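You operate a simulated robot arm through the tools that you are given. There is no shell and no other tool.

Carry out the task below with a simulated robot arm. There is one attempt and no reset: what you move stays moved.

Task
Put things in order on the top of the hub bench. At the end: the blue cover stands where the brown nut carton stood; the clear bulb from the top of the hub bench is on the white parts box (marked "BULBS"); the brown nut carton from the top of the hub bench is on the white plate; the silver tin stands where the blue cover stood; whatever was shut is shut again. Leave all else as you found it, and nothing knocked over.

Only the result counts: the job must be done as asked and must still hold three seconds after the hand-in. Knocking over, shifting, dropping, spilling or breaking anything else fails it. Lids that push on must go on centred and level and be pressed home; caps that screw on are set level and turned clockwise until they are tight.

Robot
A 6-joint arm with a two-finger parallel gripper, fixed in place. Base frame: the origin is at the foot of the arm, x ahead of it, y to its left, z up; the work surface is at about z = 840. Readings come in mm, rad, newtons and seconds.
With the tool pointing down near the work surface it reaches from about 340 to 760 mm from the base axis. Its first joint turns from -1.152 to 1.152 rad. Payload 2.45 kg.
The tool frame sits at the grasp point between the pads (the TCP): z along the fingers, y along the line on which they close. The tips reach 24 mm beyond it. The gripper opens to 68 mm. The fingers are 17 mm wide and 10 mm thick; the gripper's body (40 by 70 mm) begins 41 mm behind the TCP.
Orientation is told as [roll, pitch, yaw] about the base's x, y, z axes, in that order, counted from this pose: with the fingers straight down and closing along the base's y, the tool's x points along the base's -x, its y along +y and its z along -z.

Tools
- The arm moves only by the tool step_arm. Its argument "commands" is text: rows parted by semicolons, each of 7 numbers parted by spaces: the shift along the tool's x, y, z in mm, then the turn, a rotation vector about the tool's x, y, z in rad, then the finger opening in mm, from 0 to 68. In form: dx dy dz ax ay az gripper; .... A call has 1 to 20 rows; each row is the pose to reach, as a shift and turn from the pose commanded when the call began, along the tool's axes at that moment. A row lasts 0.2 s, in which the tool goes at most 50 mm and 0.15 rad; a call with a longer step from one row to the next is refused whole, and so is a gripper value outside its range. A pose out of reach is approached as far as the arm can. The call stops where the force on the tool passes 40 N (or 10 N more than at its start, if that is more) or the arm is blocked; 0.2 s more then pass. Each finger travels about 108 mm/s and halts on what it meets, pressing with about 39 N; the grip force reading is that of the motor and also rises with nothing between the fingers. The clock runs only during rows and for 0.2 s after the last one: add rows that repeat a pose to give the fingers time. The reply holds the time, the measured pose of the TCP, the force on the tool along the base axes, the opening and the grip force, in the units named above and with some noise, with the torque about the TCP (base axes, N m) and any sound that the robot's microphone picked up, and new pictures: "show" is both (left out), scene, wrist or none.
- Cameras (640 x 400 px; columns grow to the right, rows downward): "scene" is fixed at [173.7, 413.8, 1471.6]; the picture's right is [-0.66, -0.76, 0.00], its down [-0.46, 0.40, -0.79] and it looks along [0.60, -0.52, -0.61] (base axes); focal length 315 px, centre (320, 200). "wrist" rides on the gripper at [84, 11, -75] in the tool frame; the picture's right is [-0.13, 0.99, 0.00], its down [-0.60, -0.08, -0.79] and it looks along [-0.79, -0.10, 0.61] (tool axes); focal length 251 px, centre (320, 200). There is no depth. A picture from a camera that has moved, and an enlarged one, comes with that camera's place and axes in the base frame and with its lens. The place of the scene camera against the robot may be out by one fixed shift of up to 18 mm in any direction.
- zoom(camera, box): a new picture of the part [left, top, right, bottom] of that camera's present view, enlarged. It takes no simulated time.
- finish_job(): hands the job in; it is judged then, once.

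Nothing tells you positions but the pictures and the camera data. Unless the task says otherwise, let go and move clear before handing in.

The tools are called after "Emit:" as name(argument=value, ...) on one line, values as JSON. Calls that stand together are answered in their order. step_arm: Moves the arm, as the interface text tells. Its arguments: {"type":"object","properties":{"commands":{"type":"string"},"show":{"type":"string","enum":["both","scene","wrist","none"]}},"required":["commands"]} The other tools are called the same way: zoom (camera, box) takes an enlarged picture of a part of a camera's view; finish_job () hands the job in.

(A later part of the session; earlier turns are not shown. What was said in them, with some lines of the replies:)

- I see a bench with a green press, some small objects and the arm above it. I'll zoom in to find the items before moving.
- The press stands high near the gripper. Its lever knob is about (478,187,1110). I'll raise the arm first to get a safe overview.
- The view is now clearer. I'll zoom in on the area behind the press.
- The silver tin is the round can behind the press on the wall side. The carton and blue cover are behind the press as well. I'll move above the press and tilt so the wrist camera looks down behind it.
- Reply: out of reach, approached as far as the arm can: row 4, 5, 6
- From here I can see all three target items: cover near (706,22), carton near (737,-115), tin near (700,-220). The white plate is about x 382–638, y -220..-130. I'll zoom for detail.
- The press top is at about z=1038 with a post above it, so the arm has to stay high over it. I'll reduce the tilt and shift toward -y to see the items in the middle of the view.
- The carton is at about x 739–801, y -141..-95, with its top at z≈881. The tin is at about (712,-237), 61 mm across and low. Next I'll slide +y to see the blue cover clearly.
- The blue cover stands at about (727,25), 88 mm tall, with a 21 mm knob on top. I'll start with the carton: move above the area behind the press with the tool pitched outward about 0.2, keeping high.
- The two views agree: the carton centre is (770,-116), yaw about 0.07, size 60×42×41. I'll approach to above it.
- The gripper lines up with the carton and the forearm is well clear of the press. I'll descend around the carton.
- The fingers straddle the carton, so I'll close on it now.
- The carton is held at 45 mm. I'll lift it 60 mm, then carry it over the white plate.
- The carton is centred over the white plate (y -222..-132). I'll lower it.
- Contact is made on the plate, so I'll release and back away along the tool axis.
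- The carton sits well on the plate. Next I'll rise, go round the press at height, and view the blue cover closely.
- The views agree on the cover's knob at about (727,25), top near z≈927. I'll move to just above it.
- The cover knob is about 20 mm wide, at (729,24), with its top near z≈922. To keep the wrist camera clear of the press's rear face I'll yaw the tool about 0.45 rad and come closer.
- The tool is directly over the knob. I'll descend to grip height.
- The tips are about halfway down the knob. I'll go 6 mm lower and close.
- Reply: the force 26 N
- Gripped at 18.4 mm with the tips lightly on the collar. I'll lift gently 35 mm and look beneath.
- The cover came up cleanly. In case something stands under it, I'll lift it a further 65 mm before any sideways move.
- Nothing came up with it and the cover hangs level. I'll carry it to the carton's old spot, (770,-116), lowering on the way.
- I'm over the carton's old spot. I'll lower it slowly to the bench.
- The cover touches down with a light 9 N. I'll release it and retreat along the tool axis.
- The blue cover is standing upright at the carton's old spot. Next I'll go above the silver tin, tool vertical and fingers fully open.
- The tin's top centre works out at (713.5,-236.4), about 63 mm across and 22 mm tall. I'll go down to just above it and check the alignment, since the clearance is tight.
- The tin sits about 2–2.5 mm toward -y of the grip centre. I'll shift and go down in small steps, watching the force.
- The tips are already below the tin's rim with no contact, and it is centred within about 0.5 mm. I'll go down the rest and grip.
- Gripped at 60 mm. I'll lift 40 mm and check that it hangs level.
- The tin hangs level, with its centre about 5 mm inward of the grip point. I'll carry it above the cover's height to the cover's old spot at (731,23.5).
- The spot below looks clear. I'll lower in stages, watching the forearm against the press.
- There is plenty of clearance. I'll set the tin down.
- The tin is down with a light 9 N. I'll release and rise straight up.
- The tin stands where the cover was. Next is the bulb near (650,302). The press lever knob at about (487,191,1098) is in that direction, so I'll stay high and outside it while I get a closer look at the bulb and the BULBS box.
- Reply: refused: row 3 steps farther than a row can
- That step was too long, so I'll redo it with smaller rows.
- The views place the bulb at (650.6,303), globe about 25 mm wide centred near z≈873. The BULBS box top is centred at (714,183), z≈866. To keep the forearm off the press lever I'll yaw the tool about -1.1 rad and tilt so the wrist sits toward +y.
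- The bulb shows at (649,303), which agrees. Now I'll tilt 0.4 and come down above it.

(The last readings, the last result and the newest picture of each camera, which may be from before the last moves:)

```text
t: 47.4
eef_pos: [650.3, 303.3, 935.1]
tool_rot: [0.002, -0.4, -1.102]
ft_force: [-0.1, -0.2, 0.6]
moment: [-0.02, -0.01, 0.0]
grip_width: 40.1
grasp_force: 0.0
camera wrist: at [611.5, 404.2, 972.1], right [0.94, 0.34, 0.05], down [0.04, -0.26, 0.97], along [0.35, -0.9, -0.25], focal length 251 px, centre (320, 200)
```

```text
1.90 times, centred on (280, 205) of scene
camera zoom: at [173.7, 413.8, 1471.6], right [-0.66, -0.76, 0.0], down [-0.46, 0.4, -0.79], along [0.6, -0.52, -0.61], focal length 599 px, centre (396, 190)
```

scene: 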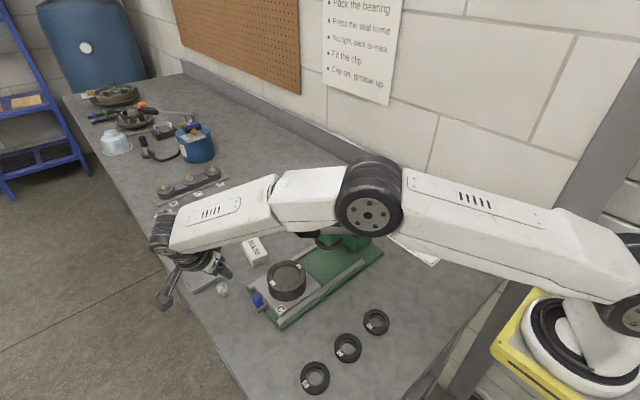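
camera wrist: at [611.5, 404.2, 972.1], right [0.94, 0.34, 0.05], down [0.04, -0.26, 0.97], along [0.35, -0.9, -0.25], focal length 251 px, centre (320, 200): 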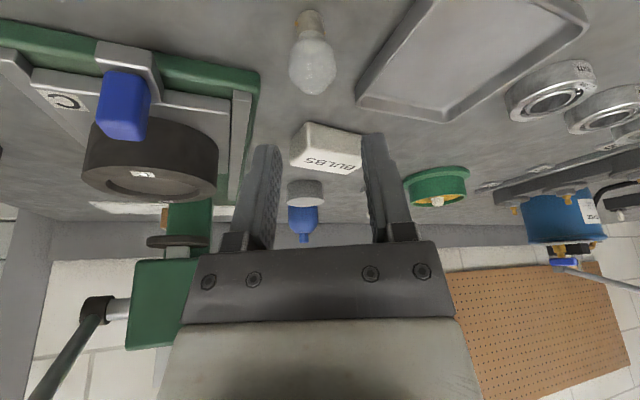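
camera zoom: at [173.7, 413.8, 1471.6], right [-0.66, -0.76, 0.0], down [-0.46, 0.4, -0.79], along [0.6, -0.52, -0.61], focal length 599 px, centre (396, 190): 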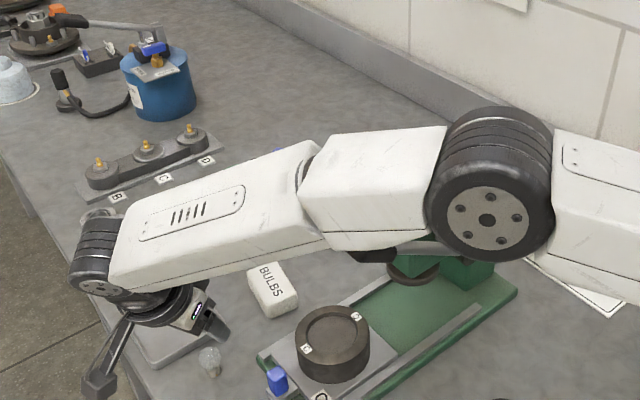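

The bulb centre refines to about (652,302), globe z≈869. The forearm is comfortably above the lever. I'll descend to the globe.

Emit:
step_arm(commands="7.5 0.5 19.6 0 0 0 40; 15 0.9 39.3 0 0 0 40; 19 1.2 49 0 0 0 40; 22 1.4 57.5 0 0 0 40; 22 1.4 57.5 0 0 0 40")

Emit:
zoom(camera="wrist", box=[220, 60, 420, 245])

Emit:
zoom(camera="scene", box=[120, 160, 440, 350])

```text
t: 48.6
eef_pos: [654.3, 301.3, 873.7]
tool_rot: [0.002, -0.401, -1.099]
ft_force: [-1.1, -0.4, 0.8]
moment: [0.0, -0.03, 0.01]
grip_width: 39.8
grasp_force: 0.0
camera wrist: at [614.8, 402.4, 910.7], right [0.94, 0.34, 0.05], down [0.04, -0.26, 0.97], along [0.35, -0.9, -0.26], focal length 251 px, centre (320, 200)
```

scene: 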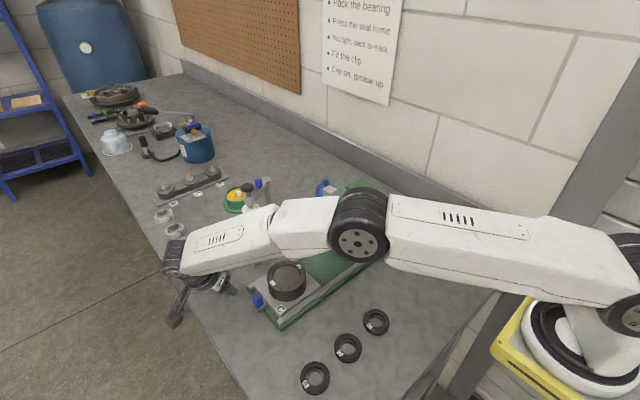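
wrist: 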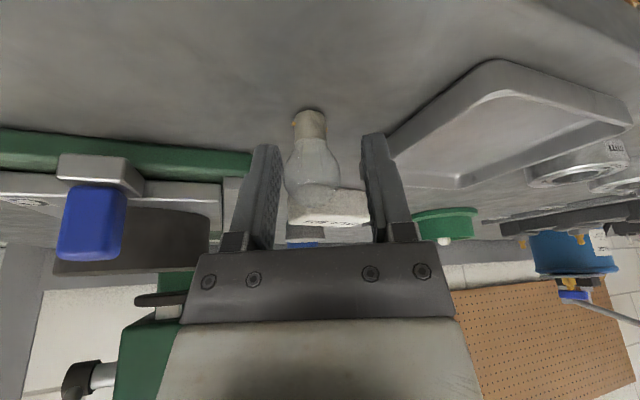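

```text
2.16 times, centred on (320, 152) of wrist
camera zoom: at [614.8, 402.4, 910.7], right [0.94, 0.34, 0.05], down [0.04, -0.26, 0.97], along [0.35, -0.9, -0.26], focal length 544 px, centre (320, 303)
```

zoom: 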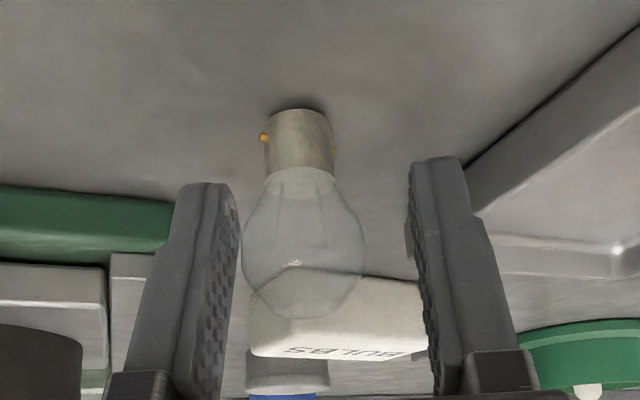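

```text
2.00 times, centred on (280, 255) of scene
camera zoom: at [173.7, 413.8, 1471.6], right [-0.66, -0.76, 0.0], down [-0.46, 0.4, -0.79], along [0.6, -0.52, -0.61], focal length 629 px, centre (400, 90)
```

zoom: 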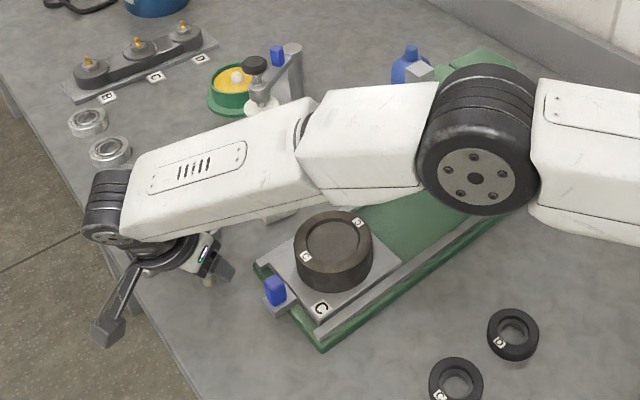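

The globe sits about 3.5 mm off the grip centre along the closing axis. I'll correct that and close gently in small steps.

Emit:
step_arm(commands="0 -3.3 0 0 0 0 40; 0 -3.3 0 0 0 0 34; 0 -3.3 0 0 0 0 29; 0 -3.3 0 0 0 0 26; 0 -3.3 0 0 0 0 25; 0 -3.3 0 0 0 0 25", show="wrist")

Emit:
zoom(camera="wrist", box=[220, 60, 420, 245])

```text
t: 50.0
eef_pos: [650.8, 300.2, 873.0]
tool_rot: [0.002, -0.399, -1.099]
ft_force: [-0.1, -0.6, -0.8]
moment: [-0.03, -0.03, -0.01]
grip_width: 25.7
grasp_force: 0.0
camera wrist: at [611.7, 400.7, 910.7], right [0.94, 0.34, 0.05], down [0.04, -0.26, 0.97], along [0.35, -0.9, -0.26], focal length 251 px, centre (320, 200)
```

wrist: 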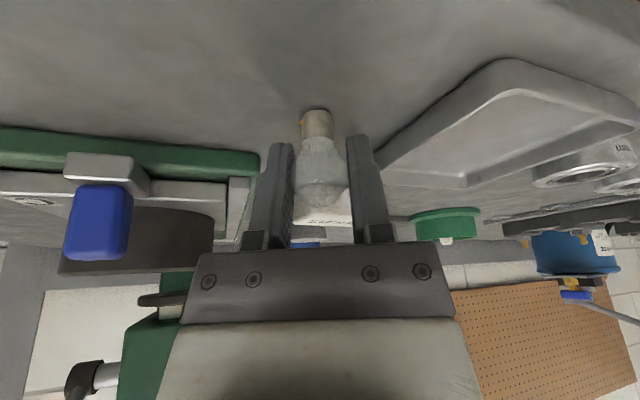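

```text
2.16 times, centred on (320, 152) of wrist
camera zoom: at [611.7, 400.7, 910.7], right [0.94, 0.34, 0.05], down [0.04, -0.26, 0.97], along [0.35, -0.9, -0.26], focal length 544 px, centre (320, 303)
```

zoom: 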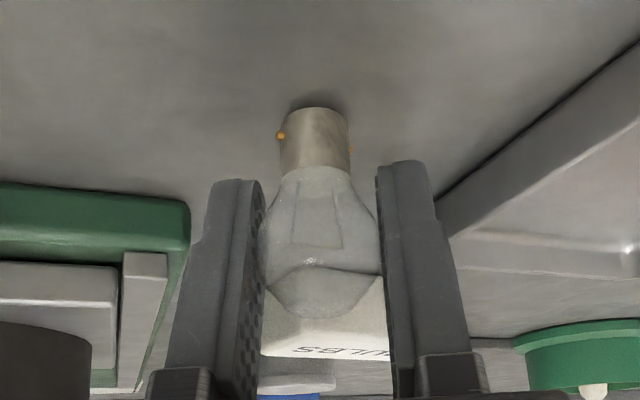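

It is just at contact (25.7 mm). I'll tighten slightly.

Emit:
step_arm(commands="0 0 0 0 0 0 24; 0 0 0 0 0 0 23; 0 0 0 0 0 0 23", show="none")

```text
t: 50.8
eef_pos: [649.7, 301.3, 873.3]
tool_rot: [0.002, -0.399, -1.101]
ft_force: [0.2, -0.1, -0.1]
moment: [0.01, 0.0, 0.02]
grip_width: 24.5
grasp_force: 0.5
```

Emit:
step_arm(commands="0 0 0 0 0 0 22; 0 0 0 0 0 0 20; 0 0 0 0 0 0 20", show="none")

```text
t: 51.6
eef_pos: [649.6, 300.0, 873.3]
tool_rot: [0.001, -0.4, -1.099]
ft_force: [-0.4, -0.4, 0.5]
moment: [0.01, -0.02, 0.01]
grip_width: 23.6
grasp_force: 13.9
```

Gripping at about 14 N. I'll add a touch, lift slowly and check the bulb.

Emit:
step_arm(commands="0 0 0 0 0 0 18; -2 0 -4.6 0 0 0 18; -8 0 -18.4 0 0 0 18; -20 0 -46 0 0 0 18; -31 0 -73.7 0 0 0 18; -31 0 -73.7 0 0 0 18")

Emit:
zoom(camera="wrist", box=[220, 60, 420, 245])

Emit:
zoom(camera="scene", box=[120, 160, 440, 350])

```text
t: 53.0
eef_pos: [648.9, 299.5, 951.9]
tool_rot: [0.001, -0.402, -1.1]
ft_force: [0.7, -1.0, -0.6]
moment: [0.0, -0.01, -0.03]
grip_width: 23.7
grasp_force: 13.7
camera wrist: at [610.2, 401.0, 989.9], right [0.94, 0.34, 0.05], down [0.04, -0.26, 0.97], along [0.35, -0.9, -0.26], focal length 251 px, centre (320, 200)
```

scene: 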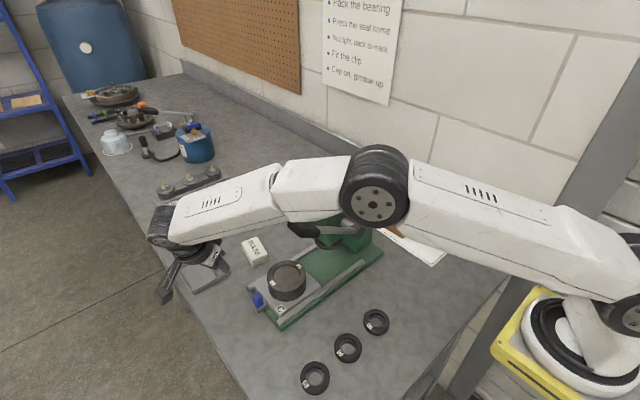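
wrist: 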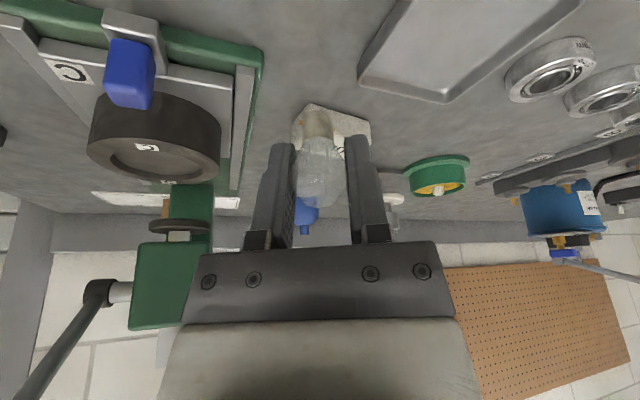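

```text
2.16 times, centred on (320, 152) of wrist
camera zoom: at [610.2, 401.0, 989.9], right [0.94, 0.34, 0.05], down [0.04, -0.26, 0.97], along [0.35, -0.9, -0.26], focal length 544 px, centre (320, 303)
```

zoom: 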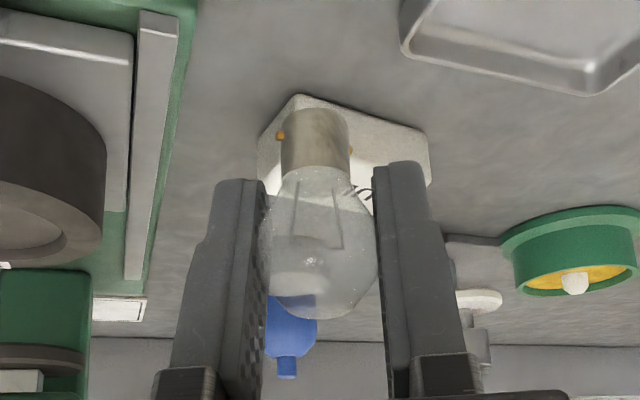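

```text
2.00 times, centred on (280, 255) of scene
camera zoom: at [173.7, 413.8, 1471.6], right [-0.66, -0.76, 0.0], down [-0.46, 0.4, -0.79], along [0.6, -0.52, -0.61], focal length 629 px, centre (400, 90)
```

zoom: 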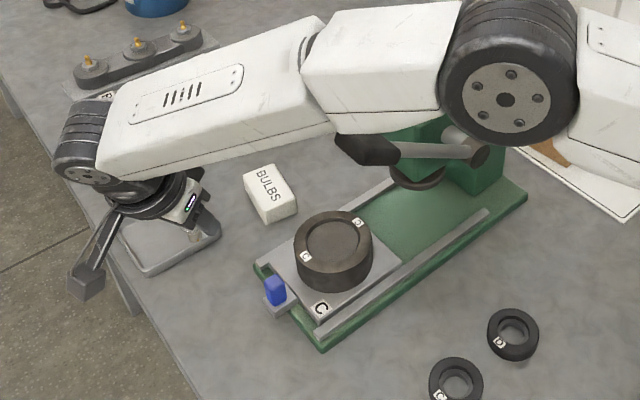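

The bulb is held upright and steady. I'll check the box position from here before moving over it.

Emit:
zoom(camera="wrist", box=[280, 90, 390, 170])

Emit:
zoom(camera="scene", box=[220, 220, 300, 280])

```text
5.00 times, centred on (335, 130) of wrist
camera zoom: at [610.2, 401.0, 989.9], right [0.94, 0.34, 0.05], down [0.04, -0.26, 0.97], along [0.35, -0.9, -0.26], focal length 1257 px, centre (245, 550)
```

zoom: 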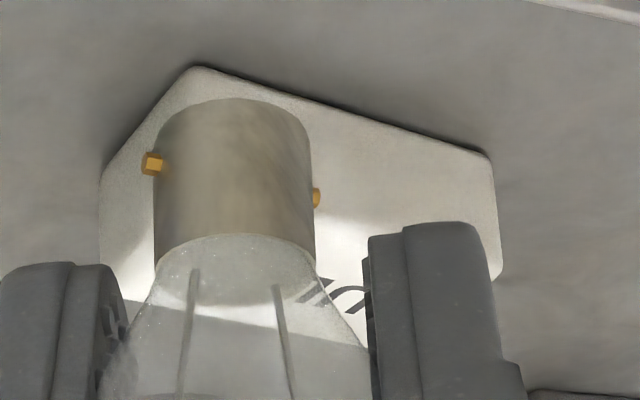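

```text
6.67 times, centred on (260, 250) of scene
camera zoom: at [173.7, 413.8, 1471.6], right [-0.66, -0.76, 0.0], down [-0.46, 0.4, -0.79], along [0.6, -0.52, -0.61], focal length 2097 px, centre (720, -133)
```

zoom: 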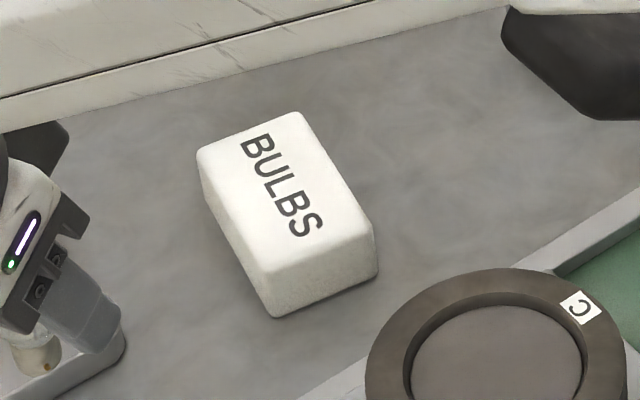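

The scene and wrist views agree: box centre is about (712,183), top z≈866. I'll carry the bulb over, yawing back to -0.5.

Emit:
step_arm(commands="-20 0.3 9.4 -0.039 0 -0.0921 18; -40 0.7 18.8 -0.0779 0 -0.1842 18; -60 1 28 -0.1168 0 -0.2763 18; -80 1.3 37.5 -0.1557 0 -0.3684 18; -100 1.7 47 -0.1947 0 -0.4605 18; -120.4 2 56.3 -0.2336 0 -0.5526 18; -120.4 2 56.3 -0.2336 0 -0.5526 18")

Emit:
zoom(camera="wrist", box=[220, 60, 420, 245])

Emit:
zoom(camera="scene", box=[180, 150, 380, 290])

```text
t: 54.6
eef_pos: [711.6, 183.5, 949.0]
tool_rot: [0.001, -0.4, -0.499]
ft_force: [0.4, 0.7, 0.7]
moment: [-0.02, -0.03, -0.01]
grip_width: 23.5
grasp_force: 14.1
camera wrist: at [623.4, 243.8, 986.2], right [0.58, 0.81, 0.05], down [0.18, -0.19, 0.97], along [0.8, -0.55, -0.25], focal length 251 px, centre (320, 200)
```

scene: 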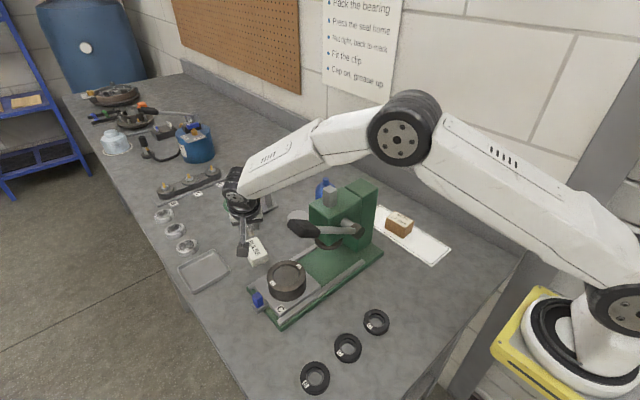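
wrist: 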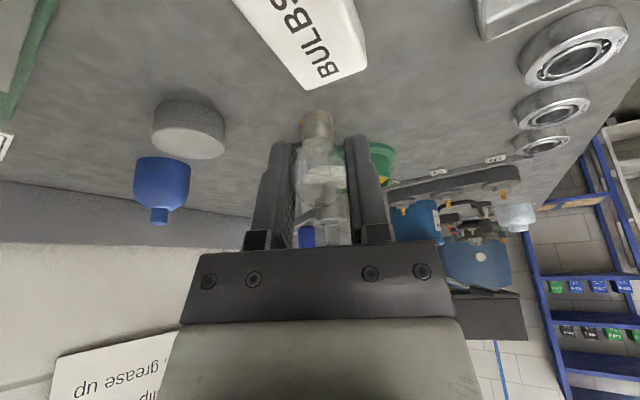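

```text
2.16 times, centred on (320, 152) of wrist
camera zoom: at [623.4, 243.8, 986.2], right [0.58, 0.81, 0.05], down [0.18, -0.19, 0.97], along [0.8, -0.55, -0.25], focal length 544 px, centre (320, 303)
```

zoom: 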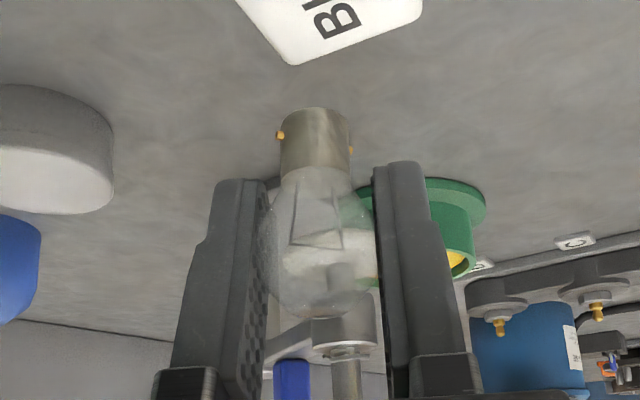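

```text
2.86 times, centred on (280, 220) of scene
camera zoom: at [173.7, 413.8, 1471.6], right [-0.66, -0.76, 0.0], down [-0.46, 0.4, -0.79], along [0.6, -0.52, -0.61], focal length 899 px, centre (434, 143)
```

zoom: 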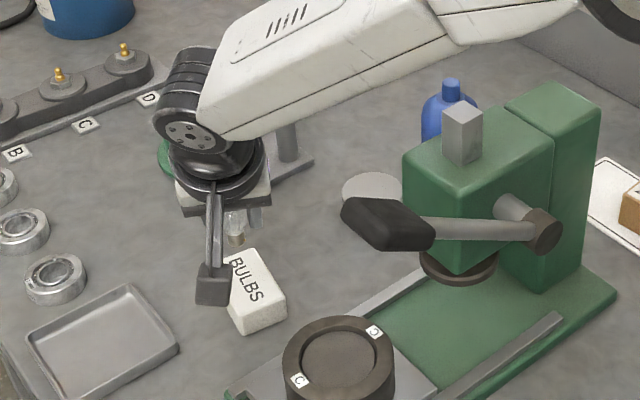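

The bulb hangs directly over the box centre. I'll lower toward the top.

Emit:
step_arm(commands="7.8 0 18.4 0 0 0 18; 13.6 0 32.2 0 0 0 18; 16.4 0 38.7 0 0 0 18; 17.1 0 40.5 0 0 0 18; 17.1 0 40.5 0 0 0 18")

Emit:
zoom(camera="wrist", box=[260, 60, 400, 180])

Emit:
zoom(camera="scene", box=[220, 200, 300, 280])

```text
t: 55.8
eef_pos: [712.9, 183.3, 903.7]
tool_rot: [0.001, -0.4, -0.499]
ft_force: [-0.2, 0.0, 0.1]
moment: [0.02, 0.02, 0.05]
grip_width: 23.8
grasp_force: 14.3
camera wrist: at [624.3, 244.3, 941.0], right [0.58, 0.81, 0.05], down [0.18, -0.19, 0.97], along [0.8, -0.55, -0.25], focal length 251 px, centre (320, 200)
```

scene: 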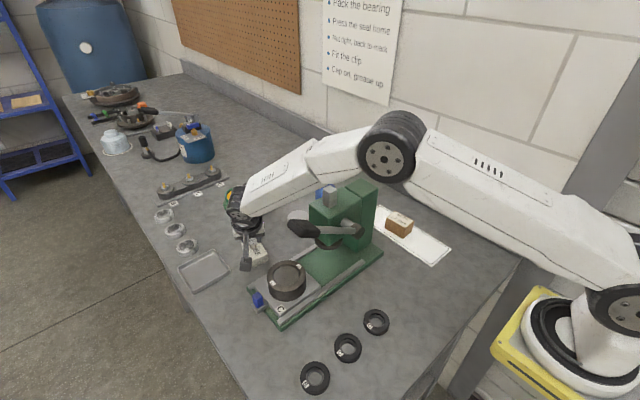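
wrist: 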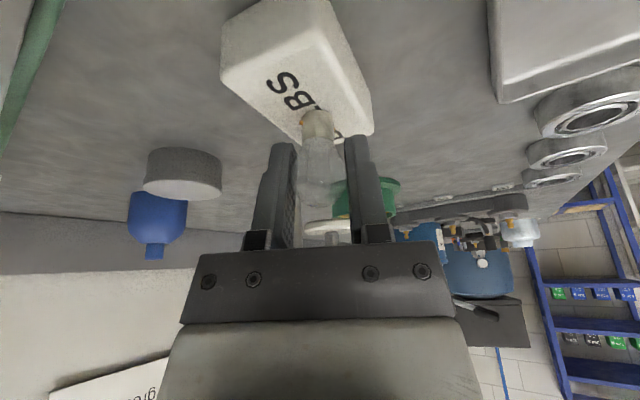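

```text
3.33 times, centred on (330, 120) of wrist
camera zoom: at [624.3, 244.3, 941.0], right [0.58, 0.81, 0.05], down [0.18, -0.19, 0.97], along [0.8, -0.55, -0.25], focal length 838 px, centre (287, 467)
```

zoom: 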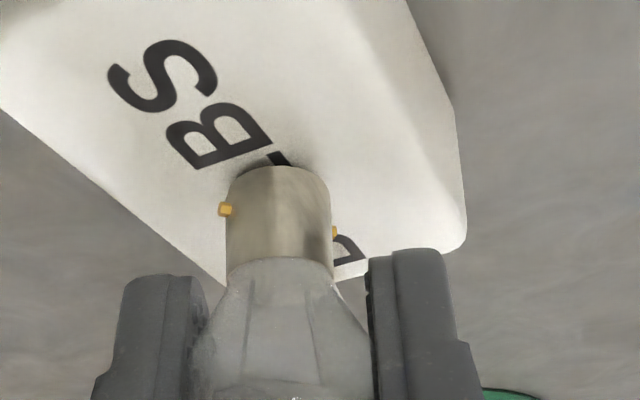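

```text
5.00 times, centred on (260, 240) of scene
camera zoom: at [173.7, 413.8, 1471.6], right [-0.66, -0.76, 0.0], down [-0.46, 0.4, -0.79], along [0.6, -0.52, -0.61], focal length 1573 px, centre (620, 0)
```

zoom: 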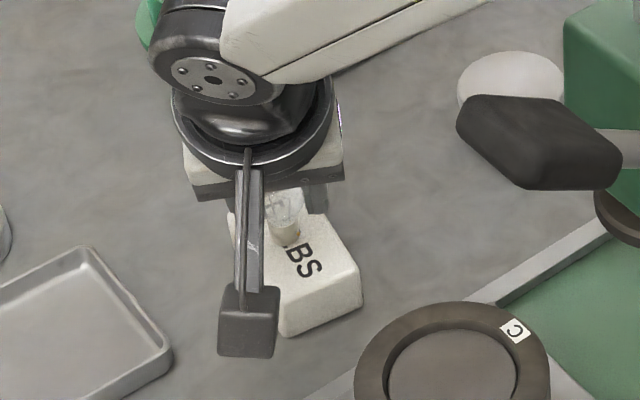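

The cap is almost on the middle of the box top. I'll lower millimetre by millimetre.

Emit:
step_arm(commands="0.4 0 0.9 0 0 0 18; 0.8 0 1.8 0 0 0 18; 1.2 0 2.8 0 0 0 18; 1.2 0 2.8 0 0 0 18", show="none")

```text
t: 56.8
eef_pos: [712.7, 183.0, 901.6]
tool_rot: [0.004, -0.401, -0.501]
ft_force: [0.5, -1.0, 8.9]
moment: [0.01, -0.04, -0.03]
grip_width: 23.5
grasp_force: 13.8
```

Contact with the box top is about 9 N. I'll ease back slightly, open slowly, then withdraw along the tool axis.

Emit:
step_arm(commands="-0.3 0 -0.6 0 0 0 18; -0.3 0 -0.6 0 0 0 22; -0.3 0 -0.6 0 0 0 24.5; -0.3 0 -0.6 0 0 0 26; -0.3 0 -0.6 0 0 0 30; -0.3 0 -0.6 0 0 0 36; -0.3 0 -0.6 0 0 0 44; -0.3 0 -0.6 0 0 0 44")

Emit:
zoom(camera="wrist", box=[240, 60, 400, 240])

```text
t: 58.6
eef_pos: [710.8, 182.8, 902.9]
tool_rot: [0.002, -0.399, -0.5]
ft_force: [0.0, 0.4, 0.1]
moment: [0.0, -0.02, -0.03]
grip_width: 43.9
grasp_force: 0.1
camera wrist: at [623.2, 244.2, 939.1], right [0.58, 0.81, 0.05], down [0.18, -0.19, 0.97], along [0.8, -0.55, -0.25], focal length 251 px, centre (320, 200)
```

scene: 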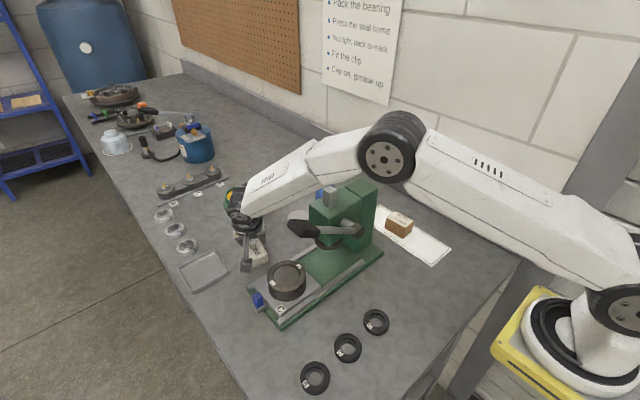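
wrist: 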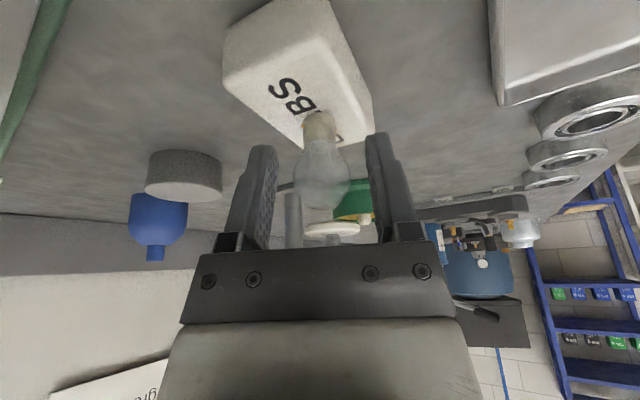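

```text
2.22 times, centred on (320, 150) of wrist
camera zoom: at [623.2, 244.2, 939.1], right [0.58, 0.81, 0.05], down [0.18, -0.19, 0.97], along [0.8, -0.55, -0.25], focal length 559 px, centre (320, 311)
```

zoom: 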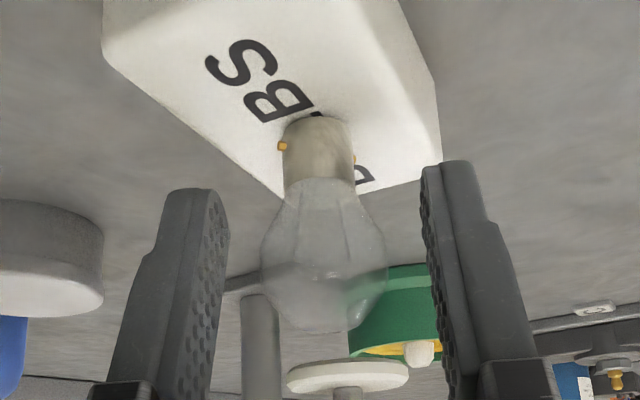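

The bulb stands freely on the box. I'll withdraw along the tool axis.

Emit:
step_arm(commands="0 0 -10 0 0 0 44; 0 0 -30 0 0 0 50; 0 0 -60 0 0 0 50; 0 0 -100 0 0 0 50; 0 0 -140 0 0 0 50; 0 0 -170 0 0 0 50; 0 0 -170 0 0 0 50")

Emit:
zoom(camera="wrist", box=[140, 0, 500, 240])

Emit:
zoom(camera="scene", box=[180, 170, 480, 340])

```text
t: 60.2
eef_pos: [652.3, 217.2, 1059.7]
tool_rot: [-0.001, -0.4, -0.5]
ft_force: [0.4, 0.1, -0.4]
moment: [0.0, 0.01, 0.01]
grip_width: 49.9
grasp_force: 0.1
camera wrist: at [564.1, 277.6, 1096.2], right [0.58, 0.81, 0.05], down [0.18, -0.19, 0.97], along [0.8, -0.55, -0.25], focal length 251 px, centre (320, 200)
```

scene: 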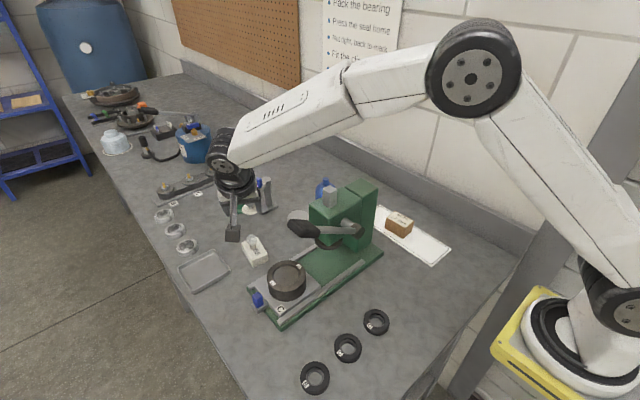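
wrist: 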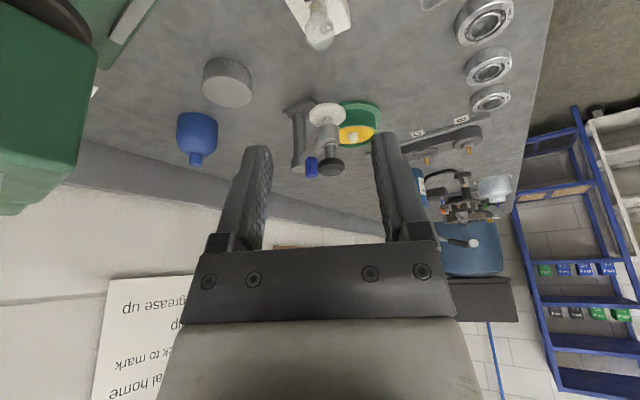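

```text
1.67 times, centred on (320, 120) of wrist
camera zoom: at [564.1, 277.6, 1096.2], right [0.58, 0.81, 0.05], down [0.18, -0.19, 0.97], along [0.8, -0.55, -0.25], focal length 419 px, centre (320, 333)
```

zoom: 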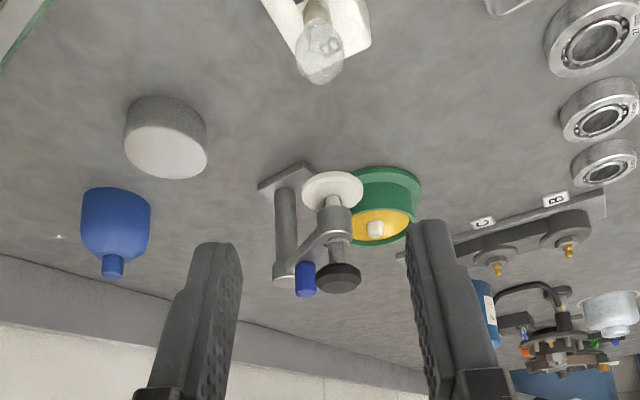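

```text
2.13 times, centred on (330, 255) of scene
camera zoom: at [173.7, 413.8, 1471.6], right [-0.66, -0.76, 0.0], down [-0.46, 0.4, -0.79], along [0.6, -0.52, -0.61], focal length 671 px, centre (299, 83)
```

zoom: 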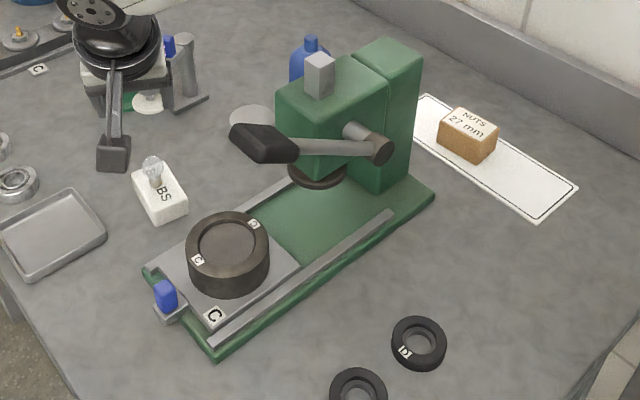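

All four items are in place: carton on the white plate, blue cover at the carton's old spot, tin at the cover's old spot, and bulb upright on the BULBS box. I saw no closed lid or container to reopen or reshut, and the press, tray and other items look unmoved. The gripper is empty and clear, so I'm handing in.

Emit:
finish_job()

```text
The job is handed in.
```

I put all four items where the task asked and handed the job in; the result of the check hasn't come back to me.

- **Brown nut carton:** it sits flat on the white plate, near the middle of its length.
- **Blue cover:** it stands upright where the carton stood, within about 7 mm by my camera estimates.
- **Silver tin:** it stands where the cover stood, also within about 7 mm. I saw nothing on the bench at that spot when I moved the cover.
- **Clear bulb:** it stands upright on its cap in the middle of the BULBS box.

I opened nothing, and saw no closed lid or container that needed shutting again. In the last pictures the press, its lever, the tray and the bearings looked as they did at the start. The gripper is empty and clear of everything.
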